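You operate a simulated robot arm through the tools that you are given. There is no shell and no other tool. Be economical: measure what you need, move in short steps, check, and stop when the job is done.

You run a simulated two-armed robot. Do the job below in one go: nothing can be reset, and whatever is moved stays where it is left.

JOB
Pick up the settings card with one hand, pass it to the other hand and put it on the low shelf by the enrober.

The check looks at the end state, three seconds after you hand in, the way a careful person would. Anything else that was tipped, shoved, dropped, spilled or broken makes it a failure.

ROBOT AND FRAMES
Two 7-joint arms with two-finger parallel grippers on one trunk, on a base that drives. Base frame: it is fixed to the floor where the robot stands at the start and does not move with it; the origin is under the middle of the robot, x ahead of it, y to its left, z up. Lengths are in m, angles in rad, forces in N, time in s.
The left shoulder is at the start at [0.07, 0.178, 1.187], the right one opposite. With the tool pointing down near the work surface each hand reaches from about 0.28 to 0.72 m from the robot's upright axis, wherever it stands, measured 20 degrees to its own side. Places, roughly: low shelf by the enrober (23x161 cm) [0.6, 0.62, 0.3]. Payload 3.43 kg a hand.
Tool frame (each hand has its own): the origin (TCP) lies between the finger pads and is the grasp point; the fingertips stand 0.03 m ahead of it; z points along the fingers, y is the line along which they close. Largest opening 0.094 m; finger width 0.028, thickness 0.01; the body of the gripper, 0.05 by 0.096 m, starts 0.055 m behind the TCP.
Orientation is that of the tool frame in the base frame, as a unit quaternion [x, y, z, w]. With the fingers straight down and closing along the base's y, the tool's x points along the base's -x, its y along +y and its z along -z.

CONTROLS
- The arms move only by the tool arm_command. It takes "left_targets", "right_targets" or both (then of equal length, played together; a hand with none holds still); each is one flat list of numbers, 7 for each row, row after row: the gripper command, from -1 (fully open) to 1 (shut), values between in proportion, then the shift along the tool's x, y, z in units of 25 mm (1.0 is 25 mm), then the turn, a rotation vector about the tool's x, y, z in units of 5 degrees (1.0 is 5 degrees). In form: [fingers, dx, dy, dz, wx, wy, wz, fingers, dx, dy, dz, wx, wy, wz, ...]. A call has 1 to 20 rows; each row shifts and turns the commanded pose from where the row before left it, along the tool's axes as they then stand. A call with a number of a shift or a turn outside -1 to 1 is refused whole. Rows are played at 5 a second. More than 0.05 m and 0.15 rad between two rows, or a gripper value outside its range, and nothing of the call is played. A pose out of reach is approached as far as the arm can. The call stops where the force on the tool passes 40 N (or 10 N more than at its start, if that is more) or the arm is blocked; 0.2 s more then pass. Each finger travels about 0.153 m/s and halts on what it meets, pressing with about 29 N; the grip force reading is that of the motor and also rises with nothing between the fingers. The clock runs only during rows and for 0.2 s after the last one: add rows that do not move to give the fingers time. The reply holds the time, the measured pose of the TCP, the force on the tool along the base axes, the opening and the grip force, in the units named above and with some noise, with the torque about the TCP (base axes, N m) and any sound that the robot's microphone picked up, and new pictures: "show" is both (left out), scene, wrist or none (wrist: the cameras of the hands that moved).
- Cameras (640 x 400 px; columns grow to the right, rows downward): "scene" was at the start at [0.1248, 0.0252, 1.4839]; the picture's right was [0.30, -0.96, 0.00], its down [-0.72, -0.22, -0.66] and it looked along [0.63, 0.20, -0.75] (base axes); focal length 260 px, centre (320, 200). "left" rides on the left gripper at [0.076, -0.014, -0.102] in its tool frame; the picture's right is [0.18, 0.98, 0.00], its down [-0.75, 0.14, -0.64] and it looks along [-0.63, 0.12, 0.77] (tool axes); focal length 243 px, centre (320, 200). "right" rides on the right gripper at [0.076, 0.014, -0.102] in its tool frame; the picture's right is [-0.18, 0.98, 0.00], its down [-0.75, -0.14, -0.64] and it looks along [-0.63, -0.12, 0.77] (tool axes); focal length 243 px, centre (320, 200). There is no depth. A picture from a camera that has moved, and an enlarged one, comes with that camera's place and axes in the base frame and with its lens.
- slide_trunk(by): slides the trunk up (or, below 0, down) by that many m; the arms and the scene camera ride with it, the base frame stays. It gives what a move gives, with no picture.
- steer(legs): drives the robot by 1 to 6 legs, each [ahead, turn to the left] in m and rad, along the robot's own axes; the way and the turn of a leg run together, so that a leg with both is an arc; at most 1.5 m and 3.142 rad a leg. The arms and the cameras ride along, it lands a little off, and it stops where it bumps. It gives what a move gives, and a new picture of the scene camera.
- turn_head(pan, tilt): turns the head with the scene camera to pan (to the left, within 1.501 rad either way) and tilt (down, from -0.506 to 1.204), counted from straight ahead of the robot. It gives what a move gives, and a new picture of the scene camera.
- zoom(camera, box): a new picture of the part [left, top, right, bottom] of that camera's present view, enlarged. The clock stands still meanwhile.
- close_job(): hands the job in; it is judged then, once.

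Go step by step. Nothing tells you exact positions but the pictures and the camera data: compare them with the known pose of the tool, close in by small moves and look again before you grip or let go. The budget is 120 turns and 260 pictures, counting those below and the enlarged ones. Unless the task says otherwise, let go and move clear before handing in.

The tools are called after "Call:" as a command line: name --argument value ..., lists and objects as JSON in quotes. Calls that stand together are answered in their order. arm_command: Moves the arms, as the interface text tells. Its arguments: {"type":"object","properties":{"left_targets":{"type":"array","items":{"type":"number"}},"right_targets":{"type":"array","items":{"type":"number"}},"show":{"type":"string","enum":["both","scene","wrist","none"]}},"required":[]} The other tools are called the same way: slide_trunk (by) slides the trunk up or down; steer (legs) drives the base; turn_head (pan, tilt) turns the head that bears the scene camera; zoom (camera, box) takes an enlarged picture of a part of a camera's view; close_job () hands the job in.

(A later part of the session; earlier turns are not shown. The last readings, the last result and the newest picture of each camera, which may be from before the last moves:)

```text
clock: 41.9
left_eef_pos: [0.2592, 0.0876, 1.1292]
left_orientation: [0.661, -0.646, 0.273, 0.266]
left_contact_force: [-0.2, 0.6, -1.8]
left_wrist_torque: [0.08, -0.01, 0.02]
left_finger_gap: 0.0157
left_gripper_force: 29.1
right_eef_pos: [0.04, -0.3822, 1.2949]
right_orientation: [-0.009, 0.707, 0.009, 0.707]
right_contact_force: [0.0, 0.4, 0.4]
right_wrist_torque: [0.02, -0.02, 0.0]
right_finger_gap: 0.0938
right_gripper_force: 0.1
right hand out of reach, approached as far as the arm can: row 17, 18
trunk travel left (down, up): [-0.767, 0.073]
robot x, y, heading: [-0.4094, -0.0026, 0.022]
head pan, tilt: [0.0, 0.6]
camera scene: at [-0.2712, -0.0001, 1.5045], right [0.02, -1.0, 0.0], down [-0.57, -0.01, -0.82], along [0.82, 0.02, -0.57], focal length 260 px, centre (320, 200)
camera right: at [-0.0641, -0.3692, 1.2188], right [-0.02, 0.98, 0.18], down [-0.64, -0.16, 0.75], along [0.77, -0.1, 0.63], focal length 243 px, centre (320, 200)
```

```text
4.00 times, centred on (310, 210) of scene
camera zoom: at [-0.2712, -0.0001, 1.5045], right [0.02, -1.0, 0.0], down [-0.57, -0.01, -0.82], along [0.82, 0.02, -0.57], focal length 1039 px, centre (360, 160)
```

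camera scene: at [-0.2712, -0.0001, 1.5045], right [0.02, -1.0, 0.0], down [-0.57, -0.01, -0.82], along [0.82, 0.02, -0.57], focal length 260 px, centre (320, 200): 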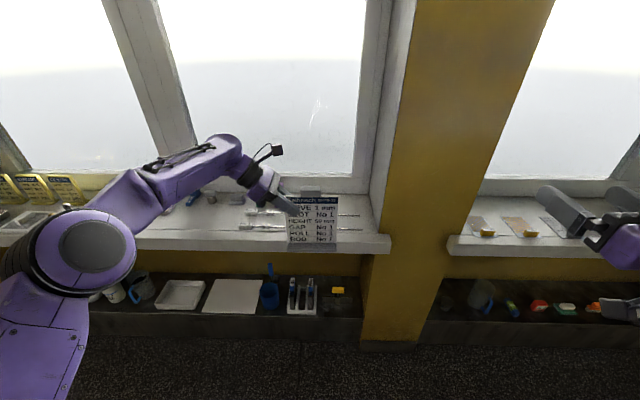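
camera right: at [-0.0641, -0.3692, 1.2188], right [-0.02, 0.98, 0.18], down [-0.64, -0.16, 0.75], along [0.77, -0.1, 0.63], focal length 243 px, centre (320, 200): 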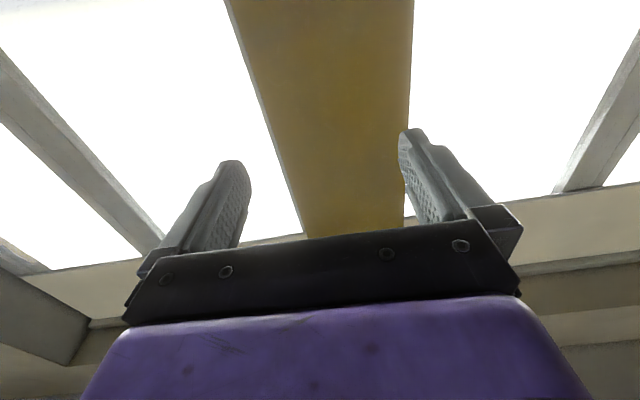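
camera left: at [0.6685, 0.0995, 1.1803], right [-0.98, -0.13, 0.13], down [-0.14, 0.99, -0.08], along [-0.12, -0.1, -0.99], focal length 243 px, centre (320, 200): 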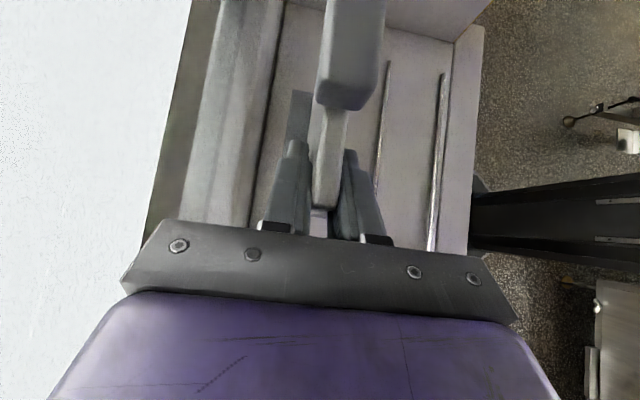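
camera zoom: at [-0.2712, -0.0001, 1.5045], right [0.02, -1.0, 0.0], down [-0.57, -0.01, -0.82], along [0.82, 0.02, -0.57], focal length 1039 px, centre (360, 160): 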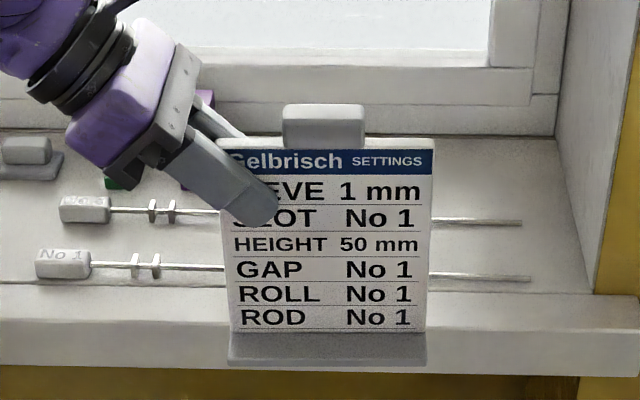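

The tab is about 50×20×21 mm, centred near (0.258, 0.034), z 1.152–1.173. Bringing the right hand in front of it with the fingers partly closed.

Call:
arm_command --right_targets '[-0.49, 0.297, 0.98, 0.13, 0, 0, 0, -0.49, 0.297, 0.98, 0.13, 0, 0, 0, -0.49, 0.297, 0.98, 0.13, 0, 0, 0, -0.49, 0.297, 0.98, 0.13, 0, 0, 0, -0.49, 0.297, 0.98, 0.13, 0, 0, 0, -0.49, 0.297, 0.98, 0.13, 0, 0, 0, -0.49, 0.297, 0.98, 0.13, 0, 0, 0, -0.49, 0.297, 0.98, 0.13, 0, 0, 0, -0.49, 0.297, 0.98, 0.13, 0, 0, 0, -0.49, 0.297, 0.98, 0.13, 0, 0, 0, -0.49, 0.297, 0.98, 0.13, 0, 0, 0, -0.49, 0.297, 0.98, 0.13, 0, 0, 0, -0.49, 0.297, 0.98, 0.13, 0, 0, 0, -0.49, 0.297, 0.98, 0.13, 0, 0, 0, -0.49, 0.297, 0.98, 0.13, 0, 0, 0, -0.49, 0.297, 0.98, 0.13, 0, 0, 0, -0.49, 0.297, 0.98, 0.13, 0, 0, 0]'

```text
clock: 45.5
left_eef_pos: [0.2585, 0.0899, 1.129]
left_orientation: [0.66, -0.645, 0.275, 0.268]
left_contact_force: [-0.8, 0.1, -1.0]
left_wrist_torque: [0.1, -0.01, -0.01]
left_finger_gap: 0.016
left_gripper_force: 28.5
right_eef_pos: [0.1251, 0.0192, 1.1886]
right_orientation: [-0.009, 0.707, 0.008, 0.707]
right_contact_force: [-0.2, 0.2, 0.4]
right_wrist_torque: [0.02, 0.0, -0.03]
right_finger_gap: 0.0698
right_gripper_force: 0.1
right hand out of reach, approached as far as the arm can: row 1, 2, 3, 4, 5
trunk travel left (down, up): [-0.767, 0.073]
robot x, y, heading: [-0.4096, -0.003, 0.025]
head pan, tilt: [0.0, 0.6]
camera scene: at [-0.2713, 0.0028, 1.5045], right [0.02, -1.0, 0.0], down [-0.57, -0.01, -0.82], along [0.82, 0.02, -0.57], focal length 260 px, centre (320, 200)
camera right: at [0.0215, 0.0328, 1.1121], right [-0.02, 0.98, 0.18], down [-0.64, -0.16, 0.75], along [0.77, -0.1, 0.63], focal length 243 px, centre (320, 200)
```

scene: 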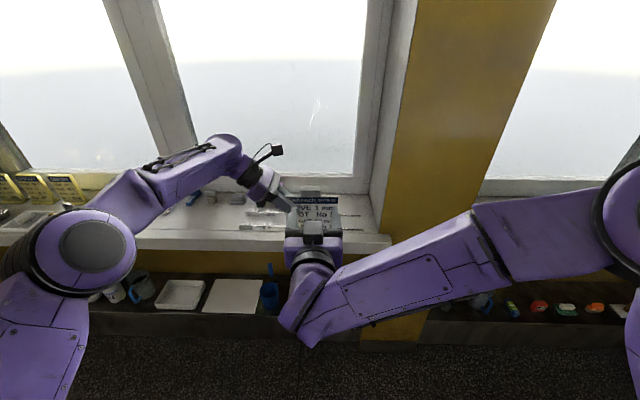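
right: 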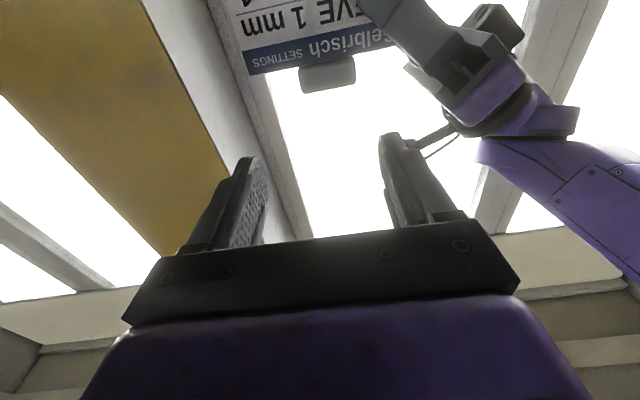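

Wrist view confirms the tab at (≈0.25, 0.035, 1.162). Aligning and approaching halfway.

Call:
arm_command --right_targets '[-0.49, 0.4, 0.33, 0.2, 0, 0, 0, -0.49, 0.4, 0.32, 0.2, 0, 0, 0, -0.49, 0, 0, 1, 0, 0, 0, -0.49, 0, 0, 1, 0, 0, 0, -0.49, 0, 0, 0.4, 0, 0, 0]'

Call:
zoom --camera "scene" --box '[250, 160, 370, 260]'

```text
clock: 46.7
left_eef_pos: [0.2578, 0.0887, 1.1295]
left_orientation: [0.661, -0.646, 0.274, 0.267]
left_contact_force: [0.1, -1.0, -2.1]
left_wrist_torque: [0.1, -0.01, -0.03]
left_finger_gap: 0.0162
left_gripper_force: 29.4
right_eef_pos: [0.193, 0.0381, 1.1676]
right_orientation: [-0.009, 0.707, 0.009, 0.707]
right_contact_force: [0.7, -0.4, 0.0]
right_wrist_torque: [0.0, 0.02, 0.01]
right_finger_gap: 0.07
right_gripper_force: 0.1
trunk travel left (down, up): [-0.767, 0.073]
robot x, y, heading: [-0.4103, -0.0076, 0.019]
head pan, tilt: [0.0, 0.6]
camera scene: at [-0.2714, 0.0009, 1.5045], right [0.02, -1.0, 0.0], down [-0.57, -0.01, -0.82], along [0.82, 0.02, -0.57], focal length 260 px, centre (320, 200)
camera right: at [0.0891, 0.0502, 1.091], right [-0.02, 0.98, 0.18], down [-0.64, -0.16, 0.75], along [0.77, -0.1, 0.63], focal length 243 px, centre (320, 200)
```

scene: 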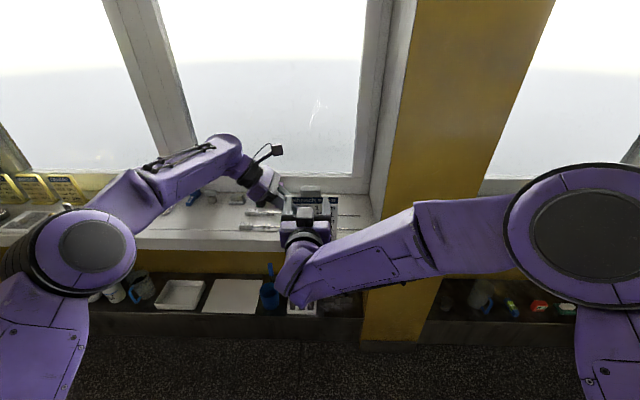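
right: 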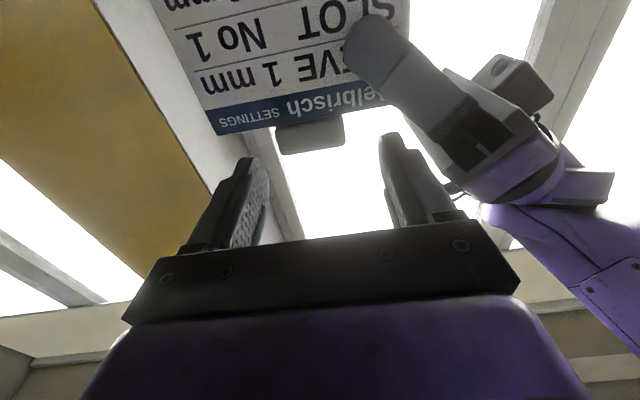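

```text
4.00 times, centred on (310, 210) of scene
camera zoom: at [-0.2714, 0.0009, 1.5045], right [0.02, -1.0, 0.0], down [-0.57, -0.01, -0.82], along [0.82, 0.02, -0.57], focal length 1039 px, centre (360, 160)
```

zoom: 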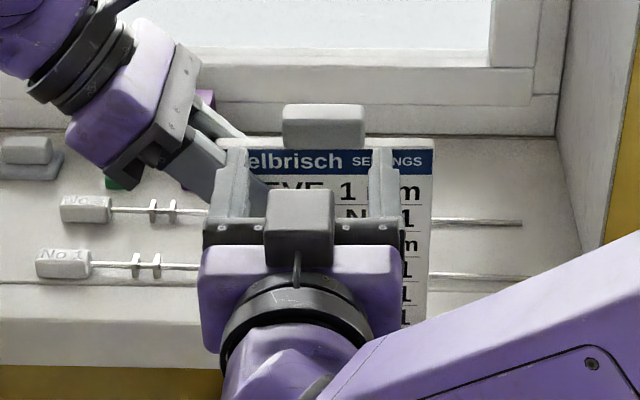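

Slight y correction (−5 mm), then advance onto the tab.

Call:
arm_command --right_targets '[-0.49, -0.08, -0.2, 0.5, 0, 0, 0, -0.49, 0, 0, 1, 0, 0, 0, -0.49, 0, 0, 1, 0, 0, 0, -0.49, 0, 0, 0, 0, 0, 0]'

Call:
zoom --camera "scene" --box '[250, 160, 370, 260]'

Call:
zoom --camera "left" --box '[220, 0, 460, 180]'

```text
clock: 47.7
left_eef_pos: [0.2593, 0.0905, 1.1287]
left_orientation: [0.662, -0.644, 0.275, 0.267]
left_contact_force: [35.2, 3.7, -8.5]
left_wrist_torque: [0.05, 0.87, 0.15]
left_finger_gap: 0.0163
left_gripper_force: 28.7
right_eef_pos: [0.2545, 0.039, 1.1698]
right_orientation: [-0.01, 0.706, 0.01, 0.708]
right_contact_force: [-35.5, -3.5, 7.6]
right_wrist_torque: [0.27, 0.52, 1.68]
right_finger_gap: 0.0687
right_gripper_force: 0.1
trunk travel left (down, up): [-0.767, 0.073]
robot x, y, heading: [-0.4129, -0.0022, 0.02]
head pan, tilt: [0.0, 0.6]
camera scene: at [-0.272, 0.0006, 1.5046], right [0.02, -1.0, 0.0], down [-0.56, -0.01, -0.83], along [0.82, 0.02, -0.56], focal length 260 px, centre (320, 200)
camera right: at [0.1514, 0.0503, 1.0933], right [-0.03, 0.98, 0.18], down [-0.64, -0.16, 0.75], along [0.77, -0.1, 0.63], focal length 243 px, centre (320, 200)
```

scene: 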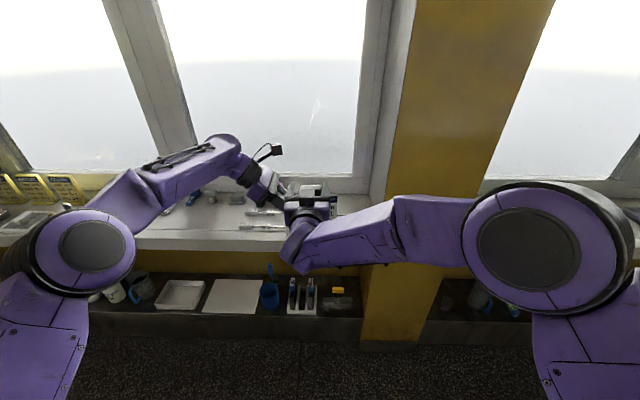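
right: 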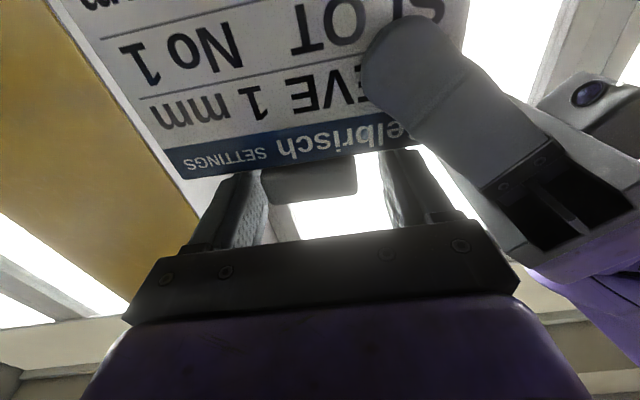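

```text
4.00 times, centred on (310, 210) of scene
camera zoom: at [-0.272, 0.0006, 1.5046], right [0.02, -1.0, 0.0], down [-0.56, -0.01, -0.83], along [0.82, 0.02, -0.56], focal length 1039 px, centre (360, 160)
```

zoom: 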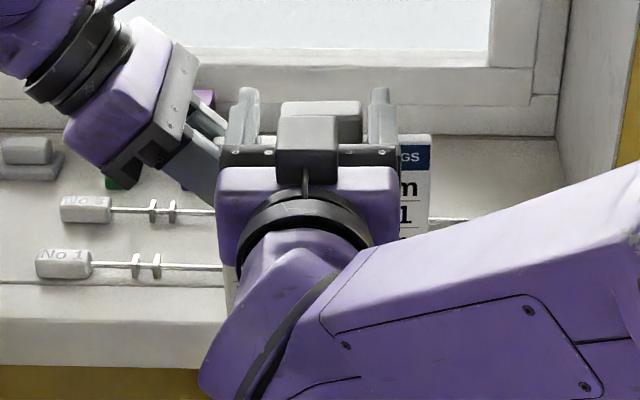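

```text
2.22 times, centred on (340, 90) of left
camera zoom: at [0.2717, 0.1087, 1.2544], right [-0.98, -0.16, 0.13], down [-0.17, 0.98, -0.08], along [-0.11, -0.1, -0.99], focal length 539 px, centre (276, 444)
```

zoom: 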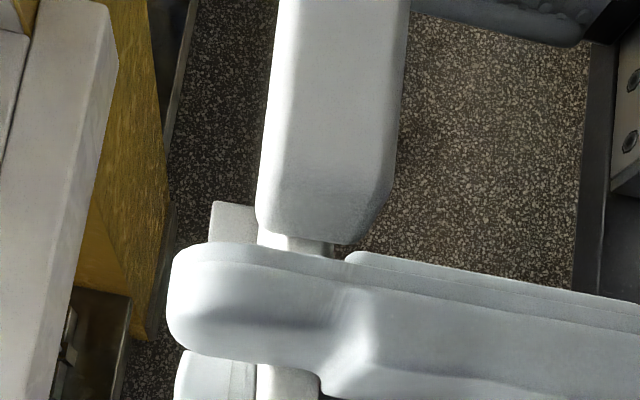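

Contact (35 N) between the right hand's left finger and the left hand's finger: I'm too wide and slightly off. Backing off, narrowing the opening to 6 cm and shifting toward −y.

Call:
arm_command --right_targets '[-0.49, 0, 0, -1, 0, 0, 0, -0.49, 0, 0, -0.5, 0, 0, 0, -0.28, 0, -0.05, 0, 0, 0, 0, -0.28, 0, 0, 0, 0, 0, 0]'

Call:
zoom --camera "scene" --box '[250, 160, 370, 260]'

```text
clock: 48.7
left_eef_pos: [0.2585, 0.088, 1.1301]
left_orientation: [0.66, -0.646, 0.274, 0.267]
left_contact_force: [0.5, 0.1, -1.4]
left_wrist_torque: [0.07, 0.02, 0.01]
left_finger_gap: 0.016
left_gripper_force: 29.2
right_eef_pos: [0.2184, 0.0328, 1.169]
right_orientation: [-0.009, 0.707, 0.009, 0.707]
right_contact_force: [0.0, 1.1, -0.2]
right_wrist_torque: [-0.01, -0.02, 0.0]
right_finger_gap: 0.0603
right_gripper_force: 0.0
trunk travel left (down, up): [-0.767, 0.073]
robot x, y, heading: [-0.41, -0.0018, 0.023]
head pan, tilt: [0.0, 0.6]
camera scene: at [-0.2716, 0.0006, 1.5046], right [0.02, -1.0, 0.0], down [-0.56, -0.01, -0.82], along [0.82, 0.02, -0.57], focal length 260 px, centre (320, 200)
camera right: at [0.1145, 0.0452, 1.0932], right [-0.02, 0.98, 0.18], down [-0.64, -0.16, 0.75], along [0.77, -0.1, 0.63], focal length 243 px, centre (320, 200)
```

scene: 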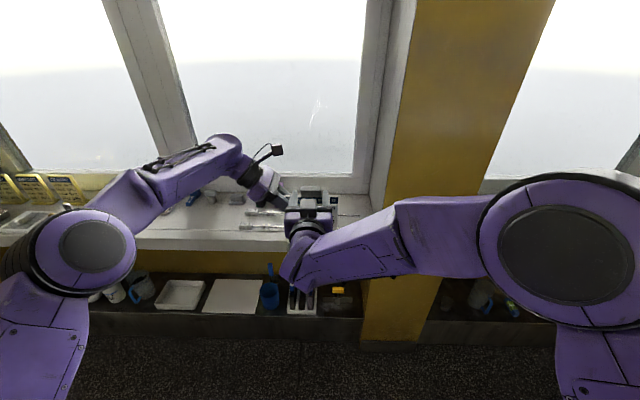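
right: 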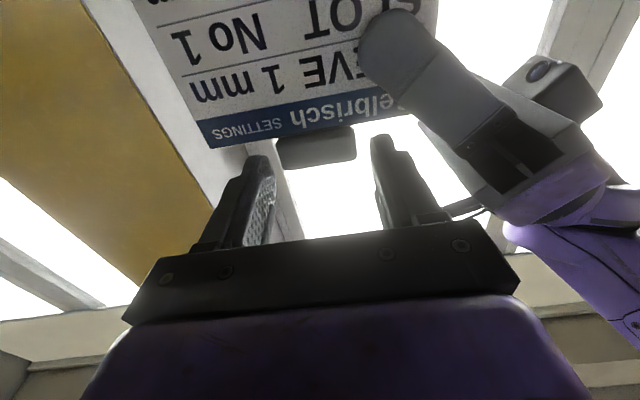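

```text
4.00 times, centred on (310, 210) of scene
camera zoom: at [-0.2716, 0.0006, 1.5046], right [0.02, -1.0, 0.0], down [-0.56, -0.01, -0.82], along [0.82, 0.02, -0.57], focal length 1039 px, centre (360, 160)
```

zoom: 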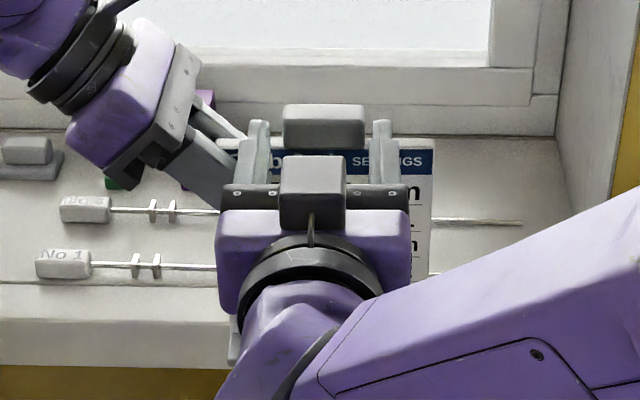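

Fingers now bracket the tab symmetrically. Advancing 2.8 cm.

Call:
arm_command --right_targets '[-0.28, 0, 0, 0.55, 0, 0, 0, -0.28, 0, 0, 0.55, 0, 0, 0, -0.28, 0, 0, 0, 0, 0, 0]' --show "wrist"

Call:
zoom --camera "scene" --box '[250, 160, 370, 260]'

Call:
zoom --camera "left" --box '[220, 0, 460, 180]'

```text
clock: 49.5
left_eef_pos: [0.2589, 0.0886, 1.1286]
left_orientation: [0.66, -0.646, 0.273, 0.268]
left_contact_force: [-0.2, 1.0, -6.5]
left_wrist_torque: [0.17, -0.01, 0.09]
left_finger_gap: 0.0161
left_gripper_force: 29.0
right_eef_pos: [0.2462, 0.0339, 1.1685]
right_orientation: [-0.009, 0.706, 0.009, 0.708]
right_contact_force: [-0.7, -1.5, 4.3]
right_wrist_torque: [0.1, -0.03, -0.07]
right_finger_gap: 0.06
right_gripper_force: 0.0
trunk travel left (down, up): [-0.767, 0.073]
robot x, y, heading: [-0.4084, -0.0046, 0.026]
head pan, tilt: [0.0, 0.6]
camera right: at [0.1433, 0.0463, 1.0923], right [-0.02, 0.98, 0.18], down [-0.64, -0.16, 0.75], along [0.77, -0.1, 0.63], focal length 243 px, centre (320, 200)
```

right: 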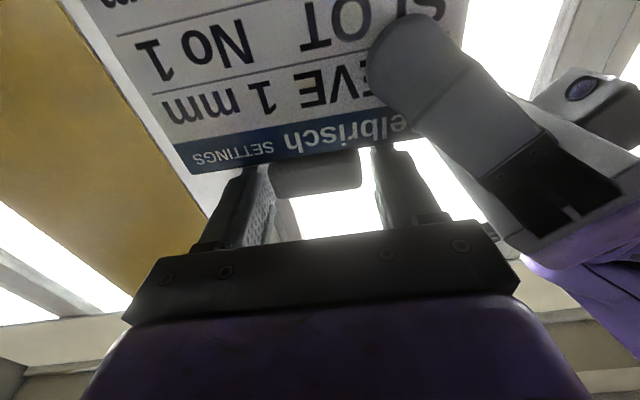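

```text
4.00 times, centred on (310, 210) of scene
camera zoom: at [-0.2718, 0.0004, 1.5046], right [0.02, -1.0, 0.0], down [-0.56, -0.01, -0.83], along [0.82, 0.02, -0.56], focal length 1039 px, centre (360, 160)
```

zoom: 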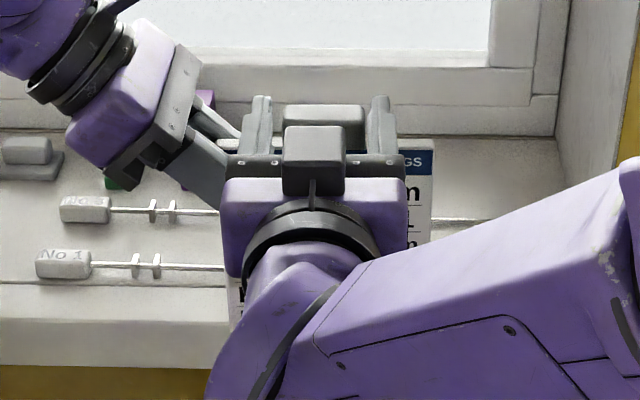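

```text
2.22 times, centred on (340, 90) of left
camera zoom: at [0.2709, 0.107, 1.2539], right [-0.98, -0.15, 0.13], down [-0.16, 0.98, -0.08], along [-0.12, -0.1, -0.99], focal length 539 px, centre (276, 444)
```

zoom: 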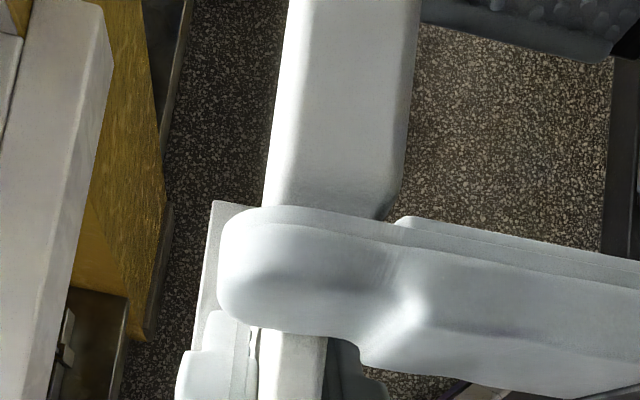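

Fingers straddle the tab fully. Light vertical touch, so raise 3 mm and close.

Call:
arm_command --right_targets '[-0.28, -0.12, 0, 0, 0, 0, 0, -0.15, 0, 0, 0, 0, 0, 0, 0.0, 0, 0, 0, 0, 0, 0, 1, 0, 0, 0, 0, 0, 0, 1, 0, 0, 0, 0, 0, 0, 1, 0, 0, 0, 0, 0, 0]' --show "wrist"

Call:
zoom --camera "left" --box '[220, 0, 460, 180]'

```text
clock: 50.9
left_eef_pos: [0.2602, 0.0897, 1.1301]
left_orientation: [0.662, -0.645, 0.275, 0.266]
left_contact_force: [25.4, 19.0, 1.0]
left_wrist_torque: [-0.59, 0.34, 0.18]
left_finger_gap: 0.0161
left_gripper_force: 29.1
right_eef_pos: [0.2469, 0.0349, 1.1714]
right_orientation: [-0.008, 0.707, 0.008, 0.707]
right_contact_force: [-25.4, -18.1, -1.7]
right_wrist_torque: [-0.21, 0.81, 0.98]
right_finger_gap: 0.0494
right_gripper_force: 29.3
trunk travel left (down, up): [-0.767, 0.073]
robot x, y, heading: [-0.4125, -0.0045, 0.02]
head pan, tilt: [0.0, 0.6]
camera right: at [0.1426, 0.0461, 1.0945], right [-0.02, 0.98, 0.18], down [-0.64, -0.16, 0.75], along [0.77, -0.1, 0.63], focal length 243 px, centre (320, 200)
```

right: 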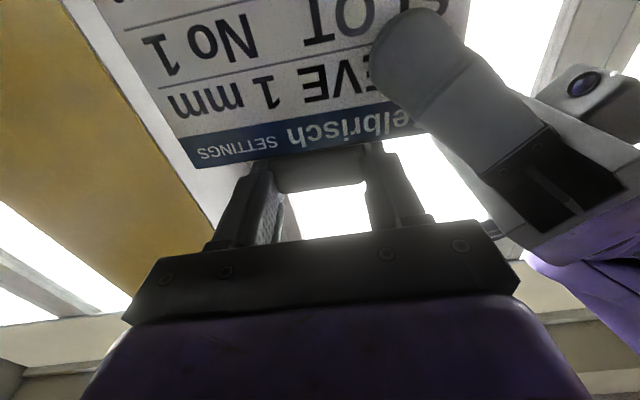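

```text
2.22 times, centred on (340, 90) of left
camera zoom: at [0.2719, 0.1086, 1.2546], right [-0.98, -0.16, 0.13], down [-0.17, 0.98, -0.08], along [-0.11, -0.1, -0.99], focal length 539 px, centre (276, 444)
```

zoom: 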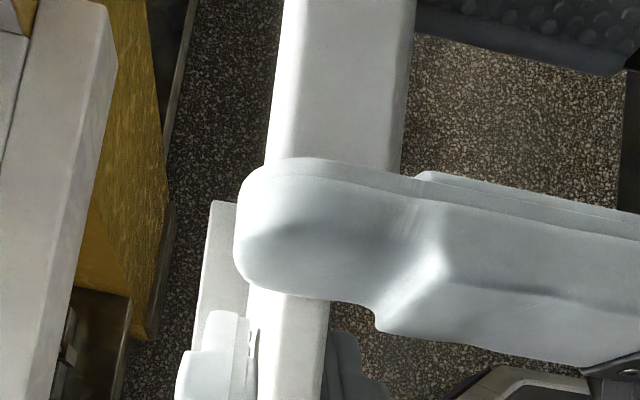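

Tab gripped at 49 mm. There is some internal stress between hands; I'll ease it with a 3 mm relief move before releasing the left.

Call:
arm_command --right_targets '[1, 0, -0.12, -0.12, 0, 0, 0, 1, 0, 0, 0, 0, 0, 0]' --show "none"

```text
clock: 51.5
left_eef_pos: [0.2585, 0.0858, 1.1281]
left_orientation: [0.658, -0.648, 0.273, 0.269]
left_contact_force: [-8.5, 2.4, 10.1]
left_wrist_torque: [-0.68, -0.01, -0.02]
left_finger_gap: 0.016
left_gripper_force: 28.9
right_eef_pos: [0.243, 0.0312, 1.1714]
right_orientation: [-0.008, 0.707, 0.008, 0.707]
right_contact_force: [7.1, -2.1, -11.8]
right_wrist_torque: [0.01, -0.17, -0.5]
right_finger_gap: 0.0496
right_gripper_force: 29.2
trunk travel left (down, up): [-0.767, 0.073]
robot x, y, heading: [-0.4073, -0.0079, 0.018]
head pan, tilt: [0.0, 0.6]
```

Call:
arm_command --right_targets '[1, 0.06, 0, 0.03, 0, 0, 0, 1, 0, 0, 0, 0, 0, 0, 1, 0, 0, 0, 0, 0, 0, 1, 0, 0, 0, 0, 0, 0]' --left_targets '[1, 0, 0, 0, 0, 0, 0, 0.5, 0, 0, 0, 0, 0, 0, 0.2, 0, 0, 0, 0, 0, 0, 0.2, 0, 0, 0, 0, 0, 0]' --show "wrist"

Call:
zoom --camera "scene" --box '[250, 160, 370, 260]'

```text
clock: 52.5
left_eef_pos: [0.2587, 0.0886, 1.1291]
left_orientation: [0.661, -0.646, 0.273, 0.267]
left_contact_force: [-0.6, 0.8, -0.1]
left_wrist_torque: [0.01, 0.0, -0.01]
left_finger_gap: 0.0375
left_gripper_force: 0.2
right_eef_pos: [0.244, 0.0312, 1.1707]
right_orientation: [-0.008, 0.706, 0.008, 0.708]
right_contact_force: [0.1, 0.3, -0.9]
right_wrist_torque: [-0.01, 0.04, 0.0]
right_finger_gap: 0.0494
right_gripper_force: 29.2
trunk travel left (down, up): [-0.767, 0.073]
robot x, y, heading: [-0.4106, -0.003, 0.023]
head pan, tilt: [0.0, 0.6]
camera right: at [0.1401, 0.0434, 1.0942], right [-0.02, 0.98, 0.18], down [-0.64, -0.16, 0.75], along [0.77, -0.1, 0.63], focal length 243 px, centre (320, 200)
camera left: at [0.2713, 0.1072, 1.254], right [-0.98, -0.15, 0.13], down [-0.16, 0.98, -0.08], along [-0.12, -0.1, -0.99], focal length 243 px, centre (320, 200)
```

right: 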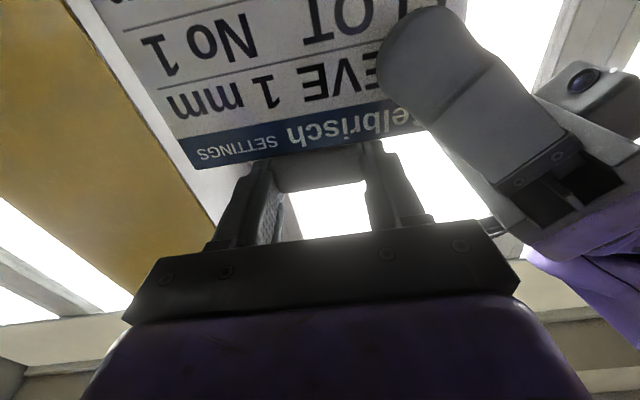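
left: 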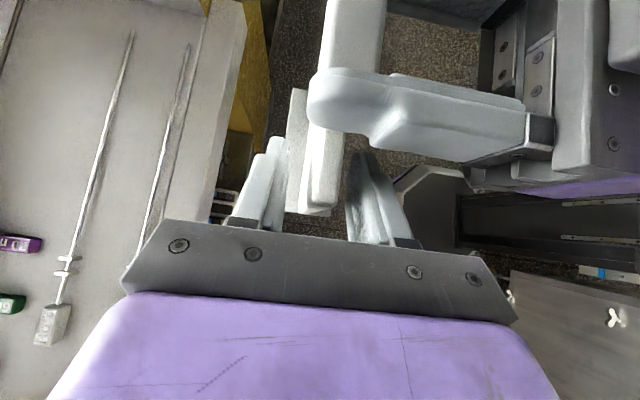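

```text
4.00 times, centred on (310, 210) of scene
camera zoom: at [-0.2713, 0.0006, 1.5045], right [0.02, -1.0, 0.0], down [-0.57, -0.01, -0.82], along [0.82, 0.02, -0.57], focal length 1039 px, centre (360, 160)
```

zoom: 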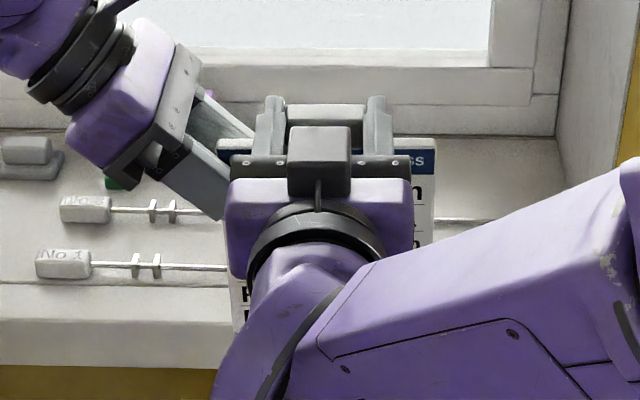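

Card is held by the right hand alone. Withdrawing the left hand.

Call:
arm_command --left_targets '[0.2, 0, 0, -1, 0, 0, 0, 0.2, 0, 0, -1, 0, 0, 0, 0.2, 0, 0, -1, 0, 0, 0, 0.2, 0, 0, -1, 0, 0, 0, 0.2, 0, 0, -1, 0, 0, 0, 0.2, 0, 0, -1, 0, 0, 0, 0.2, 0, 1, -1, 0, 0, 0, 0.2, 0, 1, -1, 0, 0, 0, 0.2, 0, 1, -1, 0, 0, 0, 0.2, 0, 1, -1, 0, 0, 0, 0.2, 0.7, 1, -0.5, 0, 0, 0, 0.2, 0, 1, 0, 0, 0, 0, 0.2, 0, 1, 0, 0, 0, 0, 0.2, 0, 1, 0, 0, 0, 0, 0.2, 0, 1, 0, 0, 0, 0, 0.2, 0, 1, 0, 0, 0, 0]' --show "scene"

```text
clock: 55.9
left_eef_pos: [0.0049, 0.2582, 1.3264]
left_orientation: [0.661, -0.645, 0.275, 0.266]
left_contact_force: [0.1, 0.8, -0.6]
left_wrist_torque: [0.04, 0.01, 0.01]
left_finger_gap: 0.0378
left_gripper_force: 0.0
right_eef_pos: [0.2436, 0.0322, 1.1707]
right_orientation: [-0.008, 0.706, 0.008, 0.708]
right_contact_force: [0.6, -0.3, -1.5]
right_wrist_torque: [-0.03, 0.04, 0.0]
right_finger_gap: 0.0495
right_gripper_force: 28.2
trunk travel left (down, up): [-0.767, 0.073]
robot x, y, heading: [-0.4077, -0.0044, 0.022]
head pan, tilt: [0.0, 0.6]
camera scene: at [-0.2725, 0.0019, 1.5047], right [0.02, -1.0, 0.0], down [-0.56, -0.01, -0.83], along [0.83, 0.02, -0.56], focal length 260 px, centre (320, 200)
```

scene: 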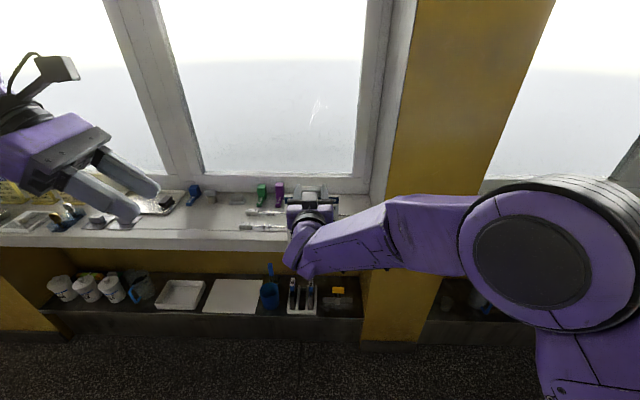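

Now I'll measure the free strip near the yellow tool.

Call:
zoom --camera "scene" --box '[270, 250, 380, 330]'

Call:
zoom --camera "scene" --box '[30, 240, 350, 350]'

```text
5.00 times, centred on (325, 290) of scene
camera zoom: at [-0.2725, 0.0019, 1.5047], right [0.02, -1.0, 0.0], down [-0.56, -0.01, -0.83], along [0.83, 0.02, -0.56], focal length 1298 px, centre (295, -250)
```

zoom: 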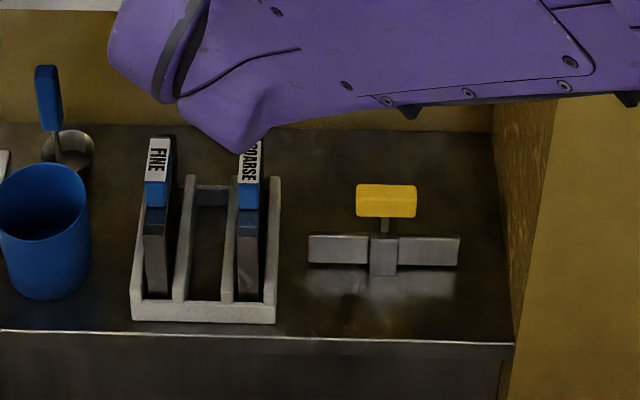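

```text
2.00 times, centred on (190, 295) of scene
camera zoom: at [-0.2725, 0.0019, 1.5047], right [0.02, -1.0, 0.0], down [-0.56, -0.01, -0.83], along [0.83, 0.02, -0.56], focal length 519 px, centre (580, 10)
```

zoom: 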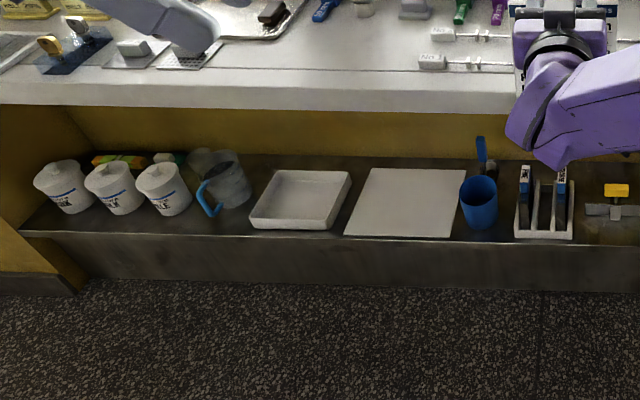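

Free strip in front of the yellow tool is x 0.469–0.541, y −0.19…0.045, shelf top z≈0.297; the foot (~55×145 mm) fits standing. I'll straighten the heading and lower the trunk while clear of the counter.

Call:
steer --legs '[[0, -0.022]]'

Call:
slide_trunk --by -0.64

Call:
turn_head --pan 0.0 --tilt 0.5

```text
clock: 56.7
left_eef_pos: [0.0116, 0.2477, 1.326]
left_orientation: [-0.653, 0.653, -0.271, -0.271]
left_contact_force: [0.0, -0.5, -0.1]
left_wrist_torque: [-0.02, -0.03, 0.0]
left_finger_gap: 0.0377
left_gripper_force: 0.1
right_eef_pos: [0.2437, 0.0171, 1.1707]
right_orientation: [0.0, 0.706, 0.0, 0.708]
right_contact_force: [-0.6, 0.4, -1.7]
right_wrist_torque: [-0.01, 0.04, 0.0]
right_finger_gap: 0.0495
right_gripper_force: 28.9
trunk travel left (down, up): [-0.767, 0.073]
robot x, y, heading: [-0.412, -0.0026, -0.008]
head pan, tilt: [0.0, 0.6]
camera scene: at [-0.2719, -0.0016, 1.5046], right [0.0, -1.0, 0.0], down [-0.56, 0.0, -0.83], along [0.83, 0.0, -0.56], focal length 260 px, centre (320, 200)
```

scene: 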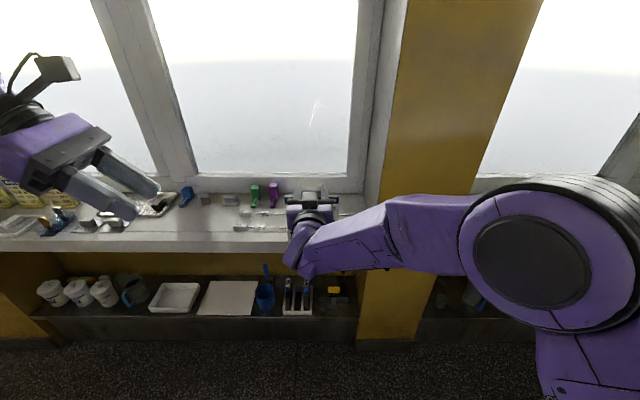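

```text
refused: -0.64 is not a number from -0.4 to 0.4
```

```text
clock: 57.4
left_eef_pos: [0.0115, 0.248, 1.3261]
left_orientation: [0.654, -0.653, 0.271, 0.27]
left_contact_force: [0.1, 0.0, 0.2]
left_wrist_torque: [-0.01, 0.0, 0.03]
left_finger_gap: 0.0375
left_gripper_force: 0.0
right_eef_pos: [0.2444, 0.0164, 1.1705]
right_orientation: [0.0, 0.707, 0.001, 0.707]
right_contact_force: [-0.3, -0.8, -1.8]
right_wrist_torque: [0.01, 0.03, 0.01]
right_finger_gap: 0.0494
right_gripper_force: 28.6
trunk travel left (down, up): [-0.767, 0.073]
robot x, y, heading: [-0.4109, -0.0062, -0.005]
head pan, tilt: [0.0, 0.499]
camera scene: at [-0.2687, -0.0023, 1.5136], right [0.0, -1.0, 0.0], down [-0.48, 0.0, -0.88], along [0.88, 0.0, -0.48], focal length 260 px, centre (320, 200)
```

scene: 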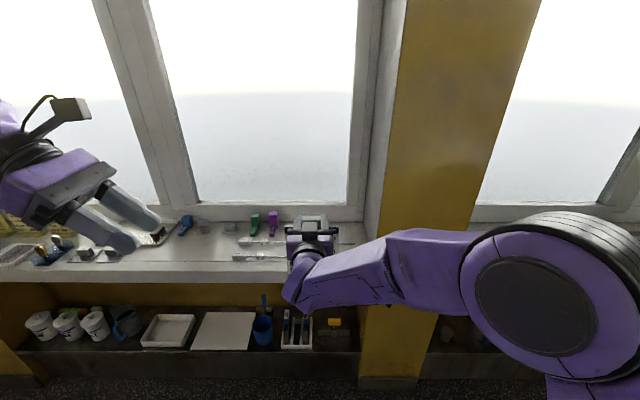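

Call:
slide_trunk --by -0.4

Call:
slide_trunk --by -0.23

Call:
turn_head --pan -0.1 --tilt 0.6

```text
clock: 61.2
left_eef_pos: [0.0127, 0.2468, 0.9259]
left_orientation: [-0.653, 0.654, -0.27, -0.27]
left_contact_force: [0.9, 0.4, 0.3]
left_wrist_torque: [0.01, -0.03, 0.03]
left_finger_gap: 0.0374
left_gripper_force: 0.0
right_eef_pos: [0.2443, 0.0155, 0.7706]
right_orientation: [0.0, 0.707, 0.0, 0.707]
right_contact_force: [0.0, 0.5, -1.8]
right_wrist_torque: [0.0, 0.02, 0.03]
right_finger_gap: 0.0495
right_gripper_force: 29.6
trunk travel left (down, up): [-0.367, 0.473]
robot x, y, heading: [-0.4088, -0.005, -0.003]
head pan, tilt: [0.0, 0.499]
```

```text
clock: 63.6
left_eef_pos: [0.0109, 0.2464, 0.696]
left_orientation: [-0.653, 0.654, -0.27, -0.27]
left_contact_force: [-0.2, -0.4, 0.2]
left_wrist_torque: [-0.04, -0.01, -0.01]
left_finger_gap: 0.0376
left_gripper_force: 0.1
right_eef_pos: [0.2439, 0.0171, 0.5408]
right_orientation: [0.0, 0.707, 0.0, 0.707]
right_contact_force: [0.2, -0.1, -0.8]
right_wrist_torque: [-0.02, 0.01, -0.02]
right_finger_gap: 0.0496
right_gripper_force: 29.3
trunk travel left (down, up): [-0.137, 0.703]
robot x, y, heading: [-0.411, -0.0029, -0.007]
head pan, tilt: [0.0, 0.499]
```

```text
clock: 64.3
left_eef_pos: [0.0117, 0.2463, 0.6959]
left_orientation: [0.654, -0.652, 0.271, 0.271]
left_contact_force: [-0.8, 0.7, -1.1]
left_wrist_torque: [0.0, 0.03, -0.02]
left_finger_gap: 0.0376
left_gripper_force: 0.0
right_eef_pos: [0.2438, 0.0172, 0.5403]
right_orientation: [0.0, 0.706, 0.001, 0.708]
right_contact_force: [0.0, 0.0, -1.5]
right_wrist_torque: [0.0, 0.03, 0.01]
right_finger_gap: 0.0493
right_gripper_force: 29.3
trunk travel left (down, up): [-0.137, 0.703]
robot x, y, heading: [-0.4105, -0.0038, -0.001]
head pan, tilt: [-0.099, 0.6]
camera scene: at [-0.272, -0.0113, 0.8746], right [-0.1, -0.99, 0.0], down [-0.56, 0.06, -0.83], along [0.82, -0.08, -0.56], focal length 260 px, centre (320, 200)
```

scene: 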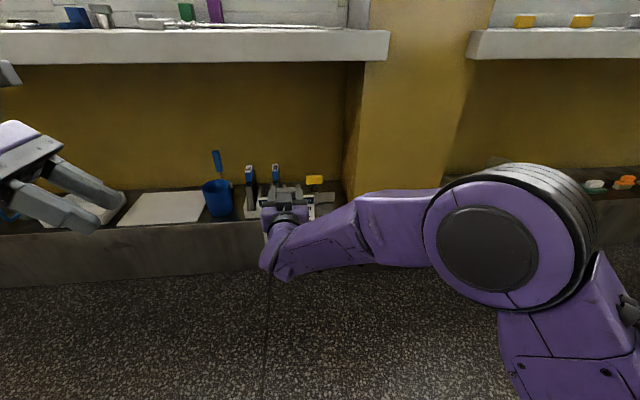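

Moving the right hand sideways to y≈−0.072 and a bit forward with the arm.

Call:
arm_command --right_targets '[1, 0, -0.9, 0.5, 0, 0, 0, 1, 0, -0.9, 0.5, 0, 0, 0, 1, 0, -0.9, 0.5, 0, 0, 0, 1, 0, -0.86, 0.5, 0, 0, 0]' --show "scene"

Call:
zoom --camera "scene" --box '[230, 140, 390, 270]'

```text
clock: 65.3
left_eef_pos: [0.0125, 0.2462, 0.6966]
left_orientation: [0.653, -0.653, 0.271, 0.27]
left_contact_force: [-0.9, -0.1, 0.1]
left_wrist_torque: [0.01, 0.01, 0.0]
left_finger_gap: 0.0376
left_gripper_force: 0.0
right_eef_pos: [0.2943, -0.0731, 0.5409]
right_orientation: [0.001, 0.707, 0.0, 0.708]
right_contact_force: [0.8, -0.9, -2.0]
right_wrist_torque: [0.0, 0.04, -0.01]
right_finger_gap: 0.0496
right_gripper_force: 29.2
trunk travel left (down, up): [-0.137, 0.703]
robot x, y, heading: [-0.413, -0.0021, 0.001]
head pan, tilt: [-0.099, 0.6]
camera scene: at [-0.272, -0.0114, 0.8745], right [-0.1, -0.99, 0.0], down [-0.56, 0.06, -0.82], along [0.82, -0.08, -0.57], focal length 260 px, centre (320, 200)
```

scene: 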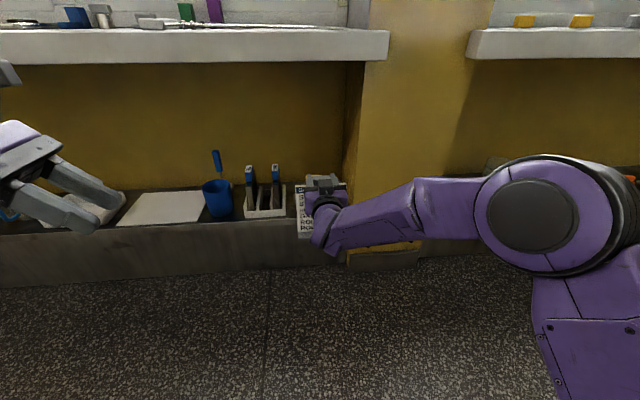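

```text
3.08 times, centred on (310, 205) of scene
camera zoom: at [-0.272, -0.0114, 0.8745], right [-0.1, -0.99, 0.0], down [-0.56, 0.06, -0.82], along [0.82, -0.08, -0.57], focal length 799 px, centre (351, 185)
```

zoom: 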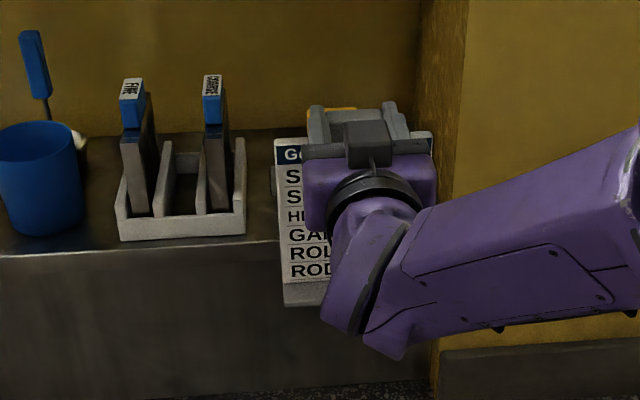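

Clear on both sides. Driving forward 0.13 m.

Call:
steer --legs '[[0.13, 0]]'

Call:
zoom --camera "scene" --box '[230, 140, 470, 320]'

```text
clock: 66.6
left_eef_pos: [0.1463, 0.2439, 0.6953]
left_orientation: [-0.651, 0.656, -0.269, -0.271]
left_contact_force: [-0.1, -0.1, 0.8]
left_wrist_torque: [0.03, -0.05, 0.01]
left_finger_gap: 0.0377
left_gripper_force: 0.1
right_eef_pos: [0.426, -0.0773, 0.5401]
right_orientation: [0.001, 0.707, -0.001, 0.707]
right_contact_force: [-0.1, -0.3, -2.4]
right_wrist_torque: [-0.01, 0.01, 0.03]
right_finger_gap: 0.0497
right_gripper_force: 29.1
trunk travel left (down, up): [-0.137, 0.703]
robot x, y, heading: [-0.2763, -0.0043, -0.012]
head pan, tilt: [-0.099, 0.6]
camera scene: at [-0.1391, -0.0127, 0.8745], right [-0.11, -0.99, 0.0], down [-0.56, 0.06, -0.82], along [0.82, -0.09, -0.57], focal length 260 px, centre (320, 200)
```

scene: 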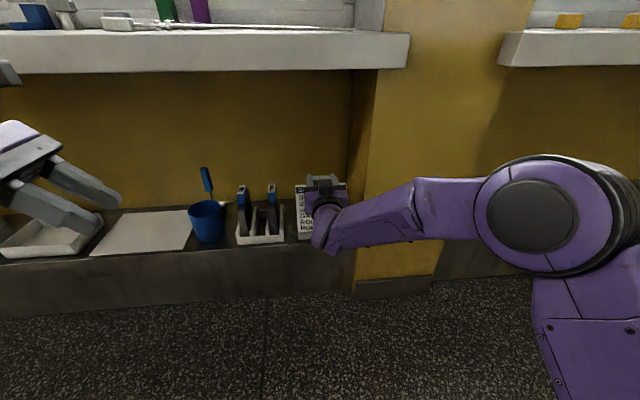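

```text
2.22 times, centred on (350, 230) of scene
camera zoom: at [-0.1391, -0.0127, 0.8745], right [-0.11, -0.99, 0.0], down [-0.56, 0.06, -0.82], along [0.82, -0.09, -0.57], focal length 577 px, centre (253, 133)
```

zoom: 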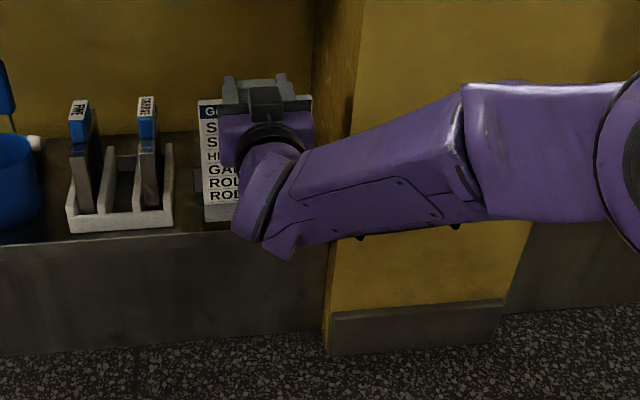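

Now 6 cm forward with the arm.

Call:
arm_command --right_targets '[1, 0, 0.1, 0.8, 0, 0, 0, 1, 0, 0.1, 0.8, 0, 0, 0, 1, 0, 0, 0.8, 0, 0, 0, 1, 0, 0, 0, 0, 0, 0]' --show "none"

Call:
turn_head --pan -0.3 --tilt 0.75

Call:
zoom --camera "scene" --box '[170, 100, 330, 200]'

```text
clock: 67.6
left_eef_pos: [0.1447, 0.2441, 0.6951]
left_orientation: [-0.651, 0.656, -0.27, -0.272]
left_contact_force: [-1.0, 0.6, -0.3]
left_wrist_torque: [-0.01, 0.0, 0.0]
left_finger_gap: 0.0378
left_gripper_force: 0.1
right_eef_pos: [0.4873, -0.0738, 0.5399]
right_orientation: [0.001, 0.707, -0.001, 0.707]
right_contact_force: [-0.3, 0.1, -1.5]
right_wrist_torque: [-0.07, 0.15, -0.02]
right_finger_gap: 0.0492
right_gripper_force: 28.6
trunk travel left (down, up): [-0.137, 0.703]
robot x, y, heading: [-0.2835, -0.0041, -0.006]
head pan, tilt: [-0.099, 0.6]
```

```text
clock: 68.3
left_eef_pos: [0.1461, 0.2441, 0.696]
left_orientation: [-0.651, 0.656, -0.27, -0.272]
left_contact_force: [0.4, 0.0, 0.7]
left_wrist_torque: [-0.03, 0.0, -0.01]
left_finger_gap: 0.0375
left_gripper_force: 0.0
right_eef_pos: [0.4868, -0.0736, 0.5412]
right_orientation: [0.002, 0.706, -0.001, 0.708]
right_contact_force: [0.3, -0.4, -1.2]
right_wrist_torque: [-0.01, 0.09, -0.01]
right_finger_gap: 0.0496
right_gripper_force: 29.2
trunk travel left (down, up): [-0.137, 0.703]
robot x, y, heading: [-0.2771, -0.0021, -0.007]
head pan, tilt: [-0.3, 0.75]
camera scene: at [-0.1481, -0.0283, 0.8617], right [-0.3, -0.95, 0.0], down [-0.65, 0.21, -0.73], along [0.7, -0.22, -0.68], focal length 260 px, centre (320, 200)
```

scene: 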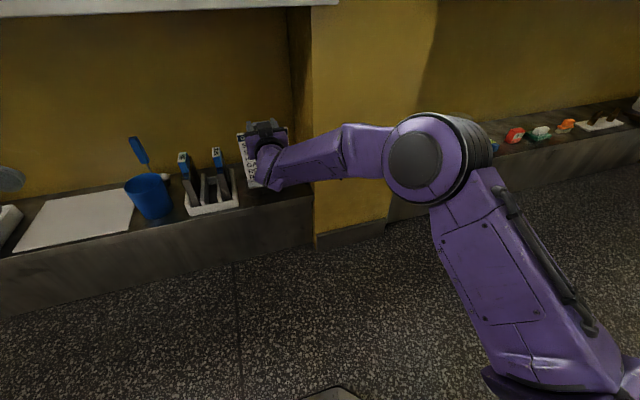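

```text
4.00 times, centred on (250, 150) of scene
camera zoom: at [-0.1481, -0.0283, 0.8617], right [-0.3, -0.95, 0.0], down [-0.65, 0.21, -0.73], along [0.7, -0.22, -0.68], focal length 1039 px, centre (600, 400)
```

zoom: 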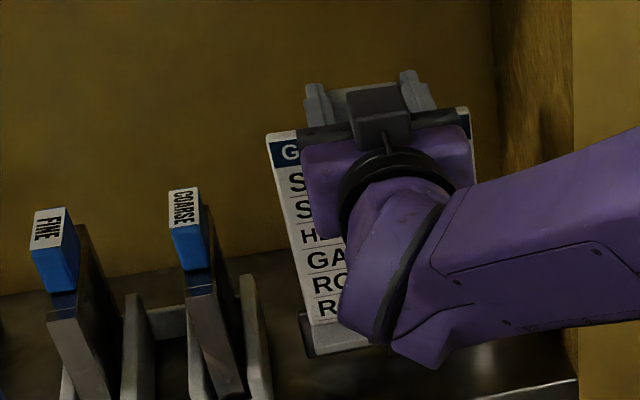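

Foot position agrees with the estimate (front edge x≈0.476). Lowering 4.5 cm and looking.

Call:
arm_command --right_targets '[1, 0.9, 0, 0, 0, 0, 0, 1, 0.9, 0, 0, 0, 0, 0, 1, 0, 0, 0, 0, 0, 0]' --show "none"

Call:
zoom --camera "scene" --box '[170, 110, 330, 230]'

```text
clock: 69.1
left_eef_pos: [0.1463, 0.2425, 0.6968]
left_orientation: [-0.651, 0.656, -0.27, -0.272]
left_contact_force: [-0.4, -0.3, -0.1]
left_wrist_torque: [0.01, 0.01, 0.02]
left_finger_gap: 0.0375
left_gripper_force: 0.1
right_eef_pos: [0.4856, -0.0721, 0.4959]
right_orientation: [0.002, 0.706, -0.001, 0.708]
right_contact_force: [-0.1, 0.1, -1.0]
right_wrist_torque: [0.02, 0.03, 0.01]
right_finger_gap: 0.0492
right_gripper_force: 29.5
trunk travel left (down, up): [-0.137, 0.703]
robot x, y, heading: [-0.2737, -0.0061, -0.007]
head pan, tilt: [-0.3, 0.75]
```

```text
3.33 times, centred on (250, 170) of scene
camera zoom: at [-0.148, -0.0284, 0.8616], right [-0.3, -0.95, 0.0], down [-0.65, 0.21, -0.73], along [0.7, -0.22, -0.68], focal length 866 px, centre (553, 300)
```

zoom: 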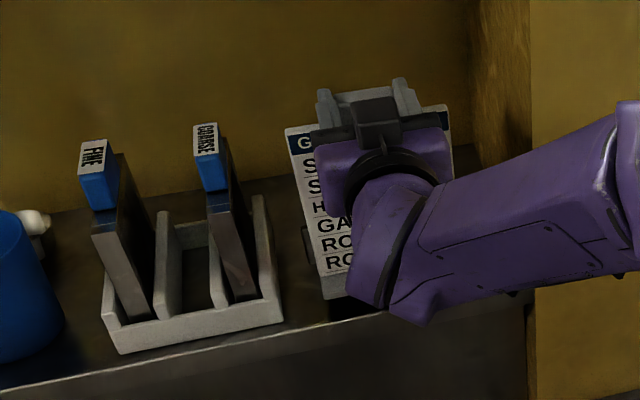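

Call:
zoom --camera "scene" --box '[225, 160, 285, 220]'

```text
6.67 times, centred on (255, 190) of scene
camera zoom: at [-0.148, -0.0284, 0.8616], right [-0.3, -0.95, 0.0], down [-0.65, 0.21, -0.73], along [0.7, -0.22, -0.68], focal length 1731 px, centre (753, 267)
```

zoom: 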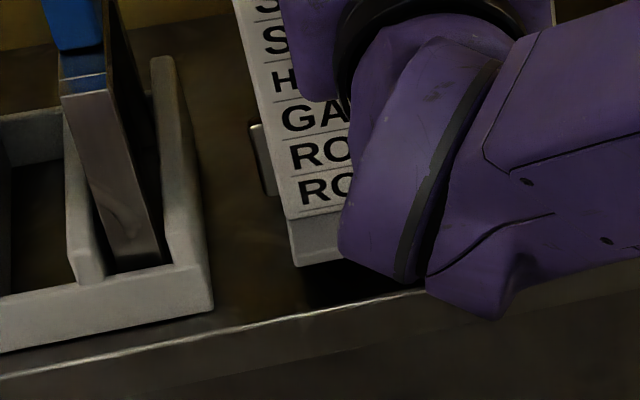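

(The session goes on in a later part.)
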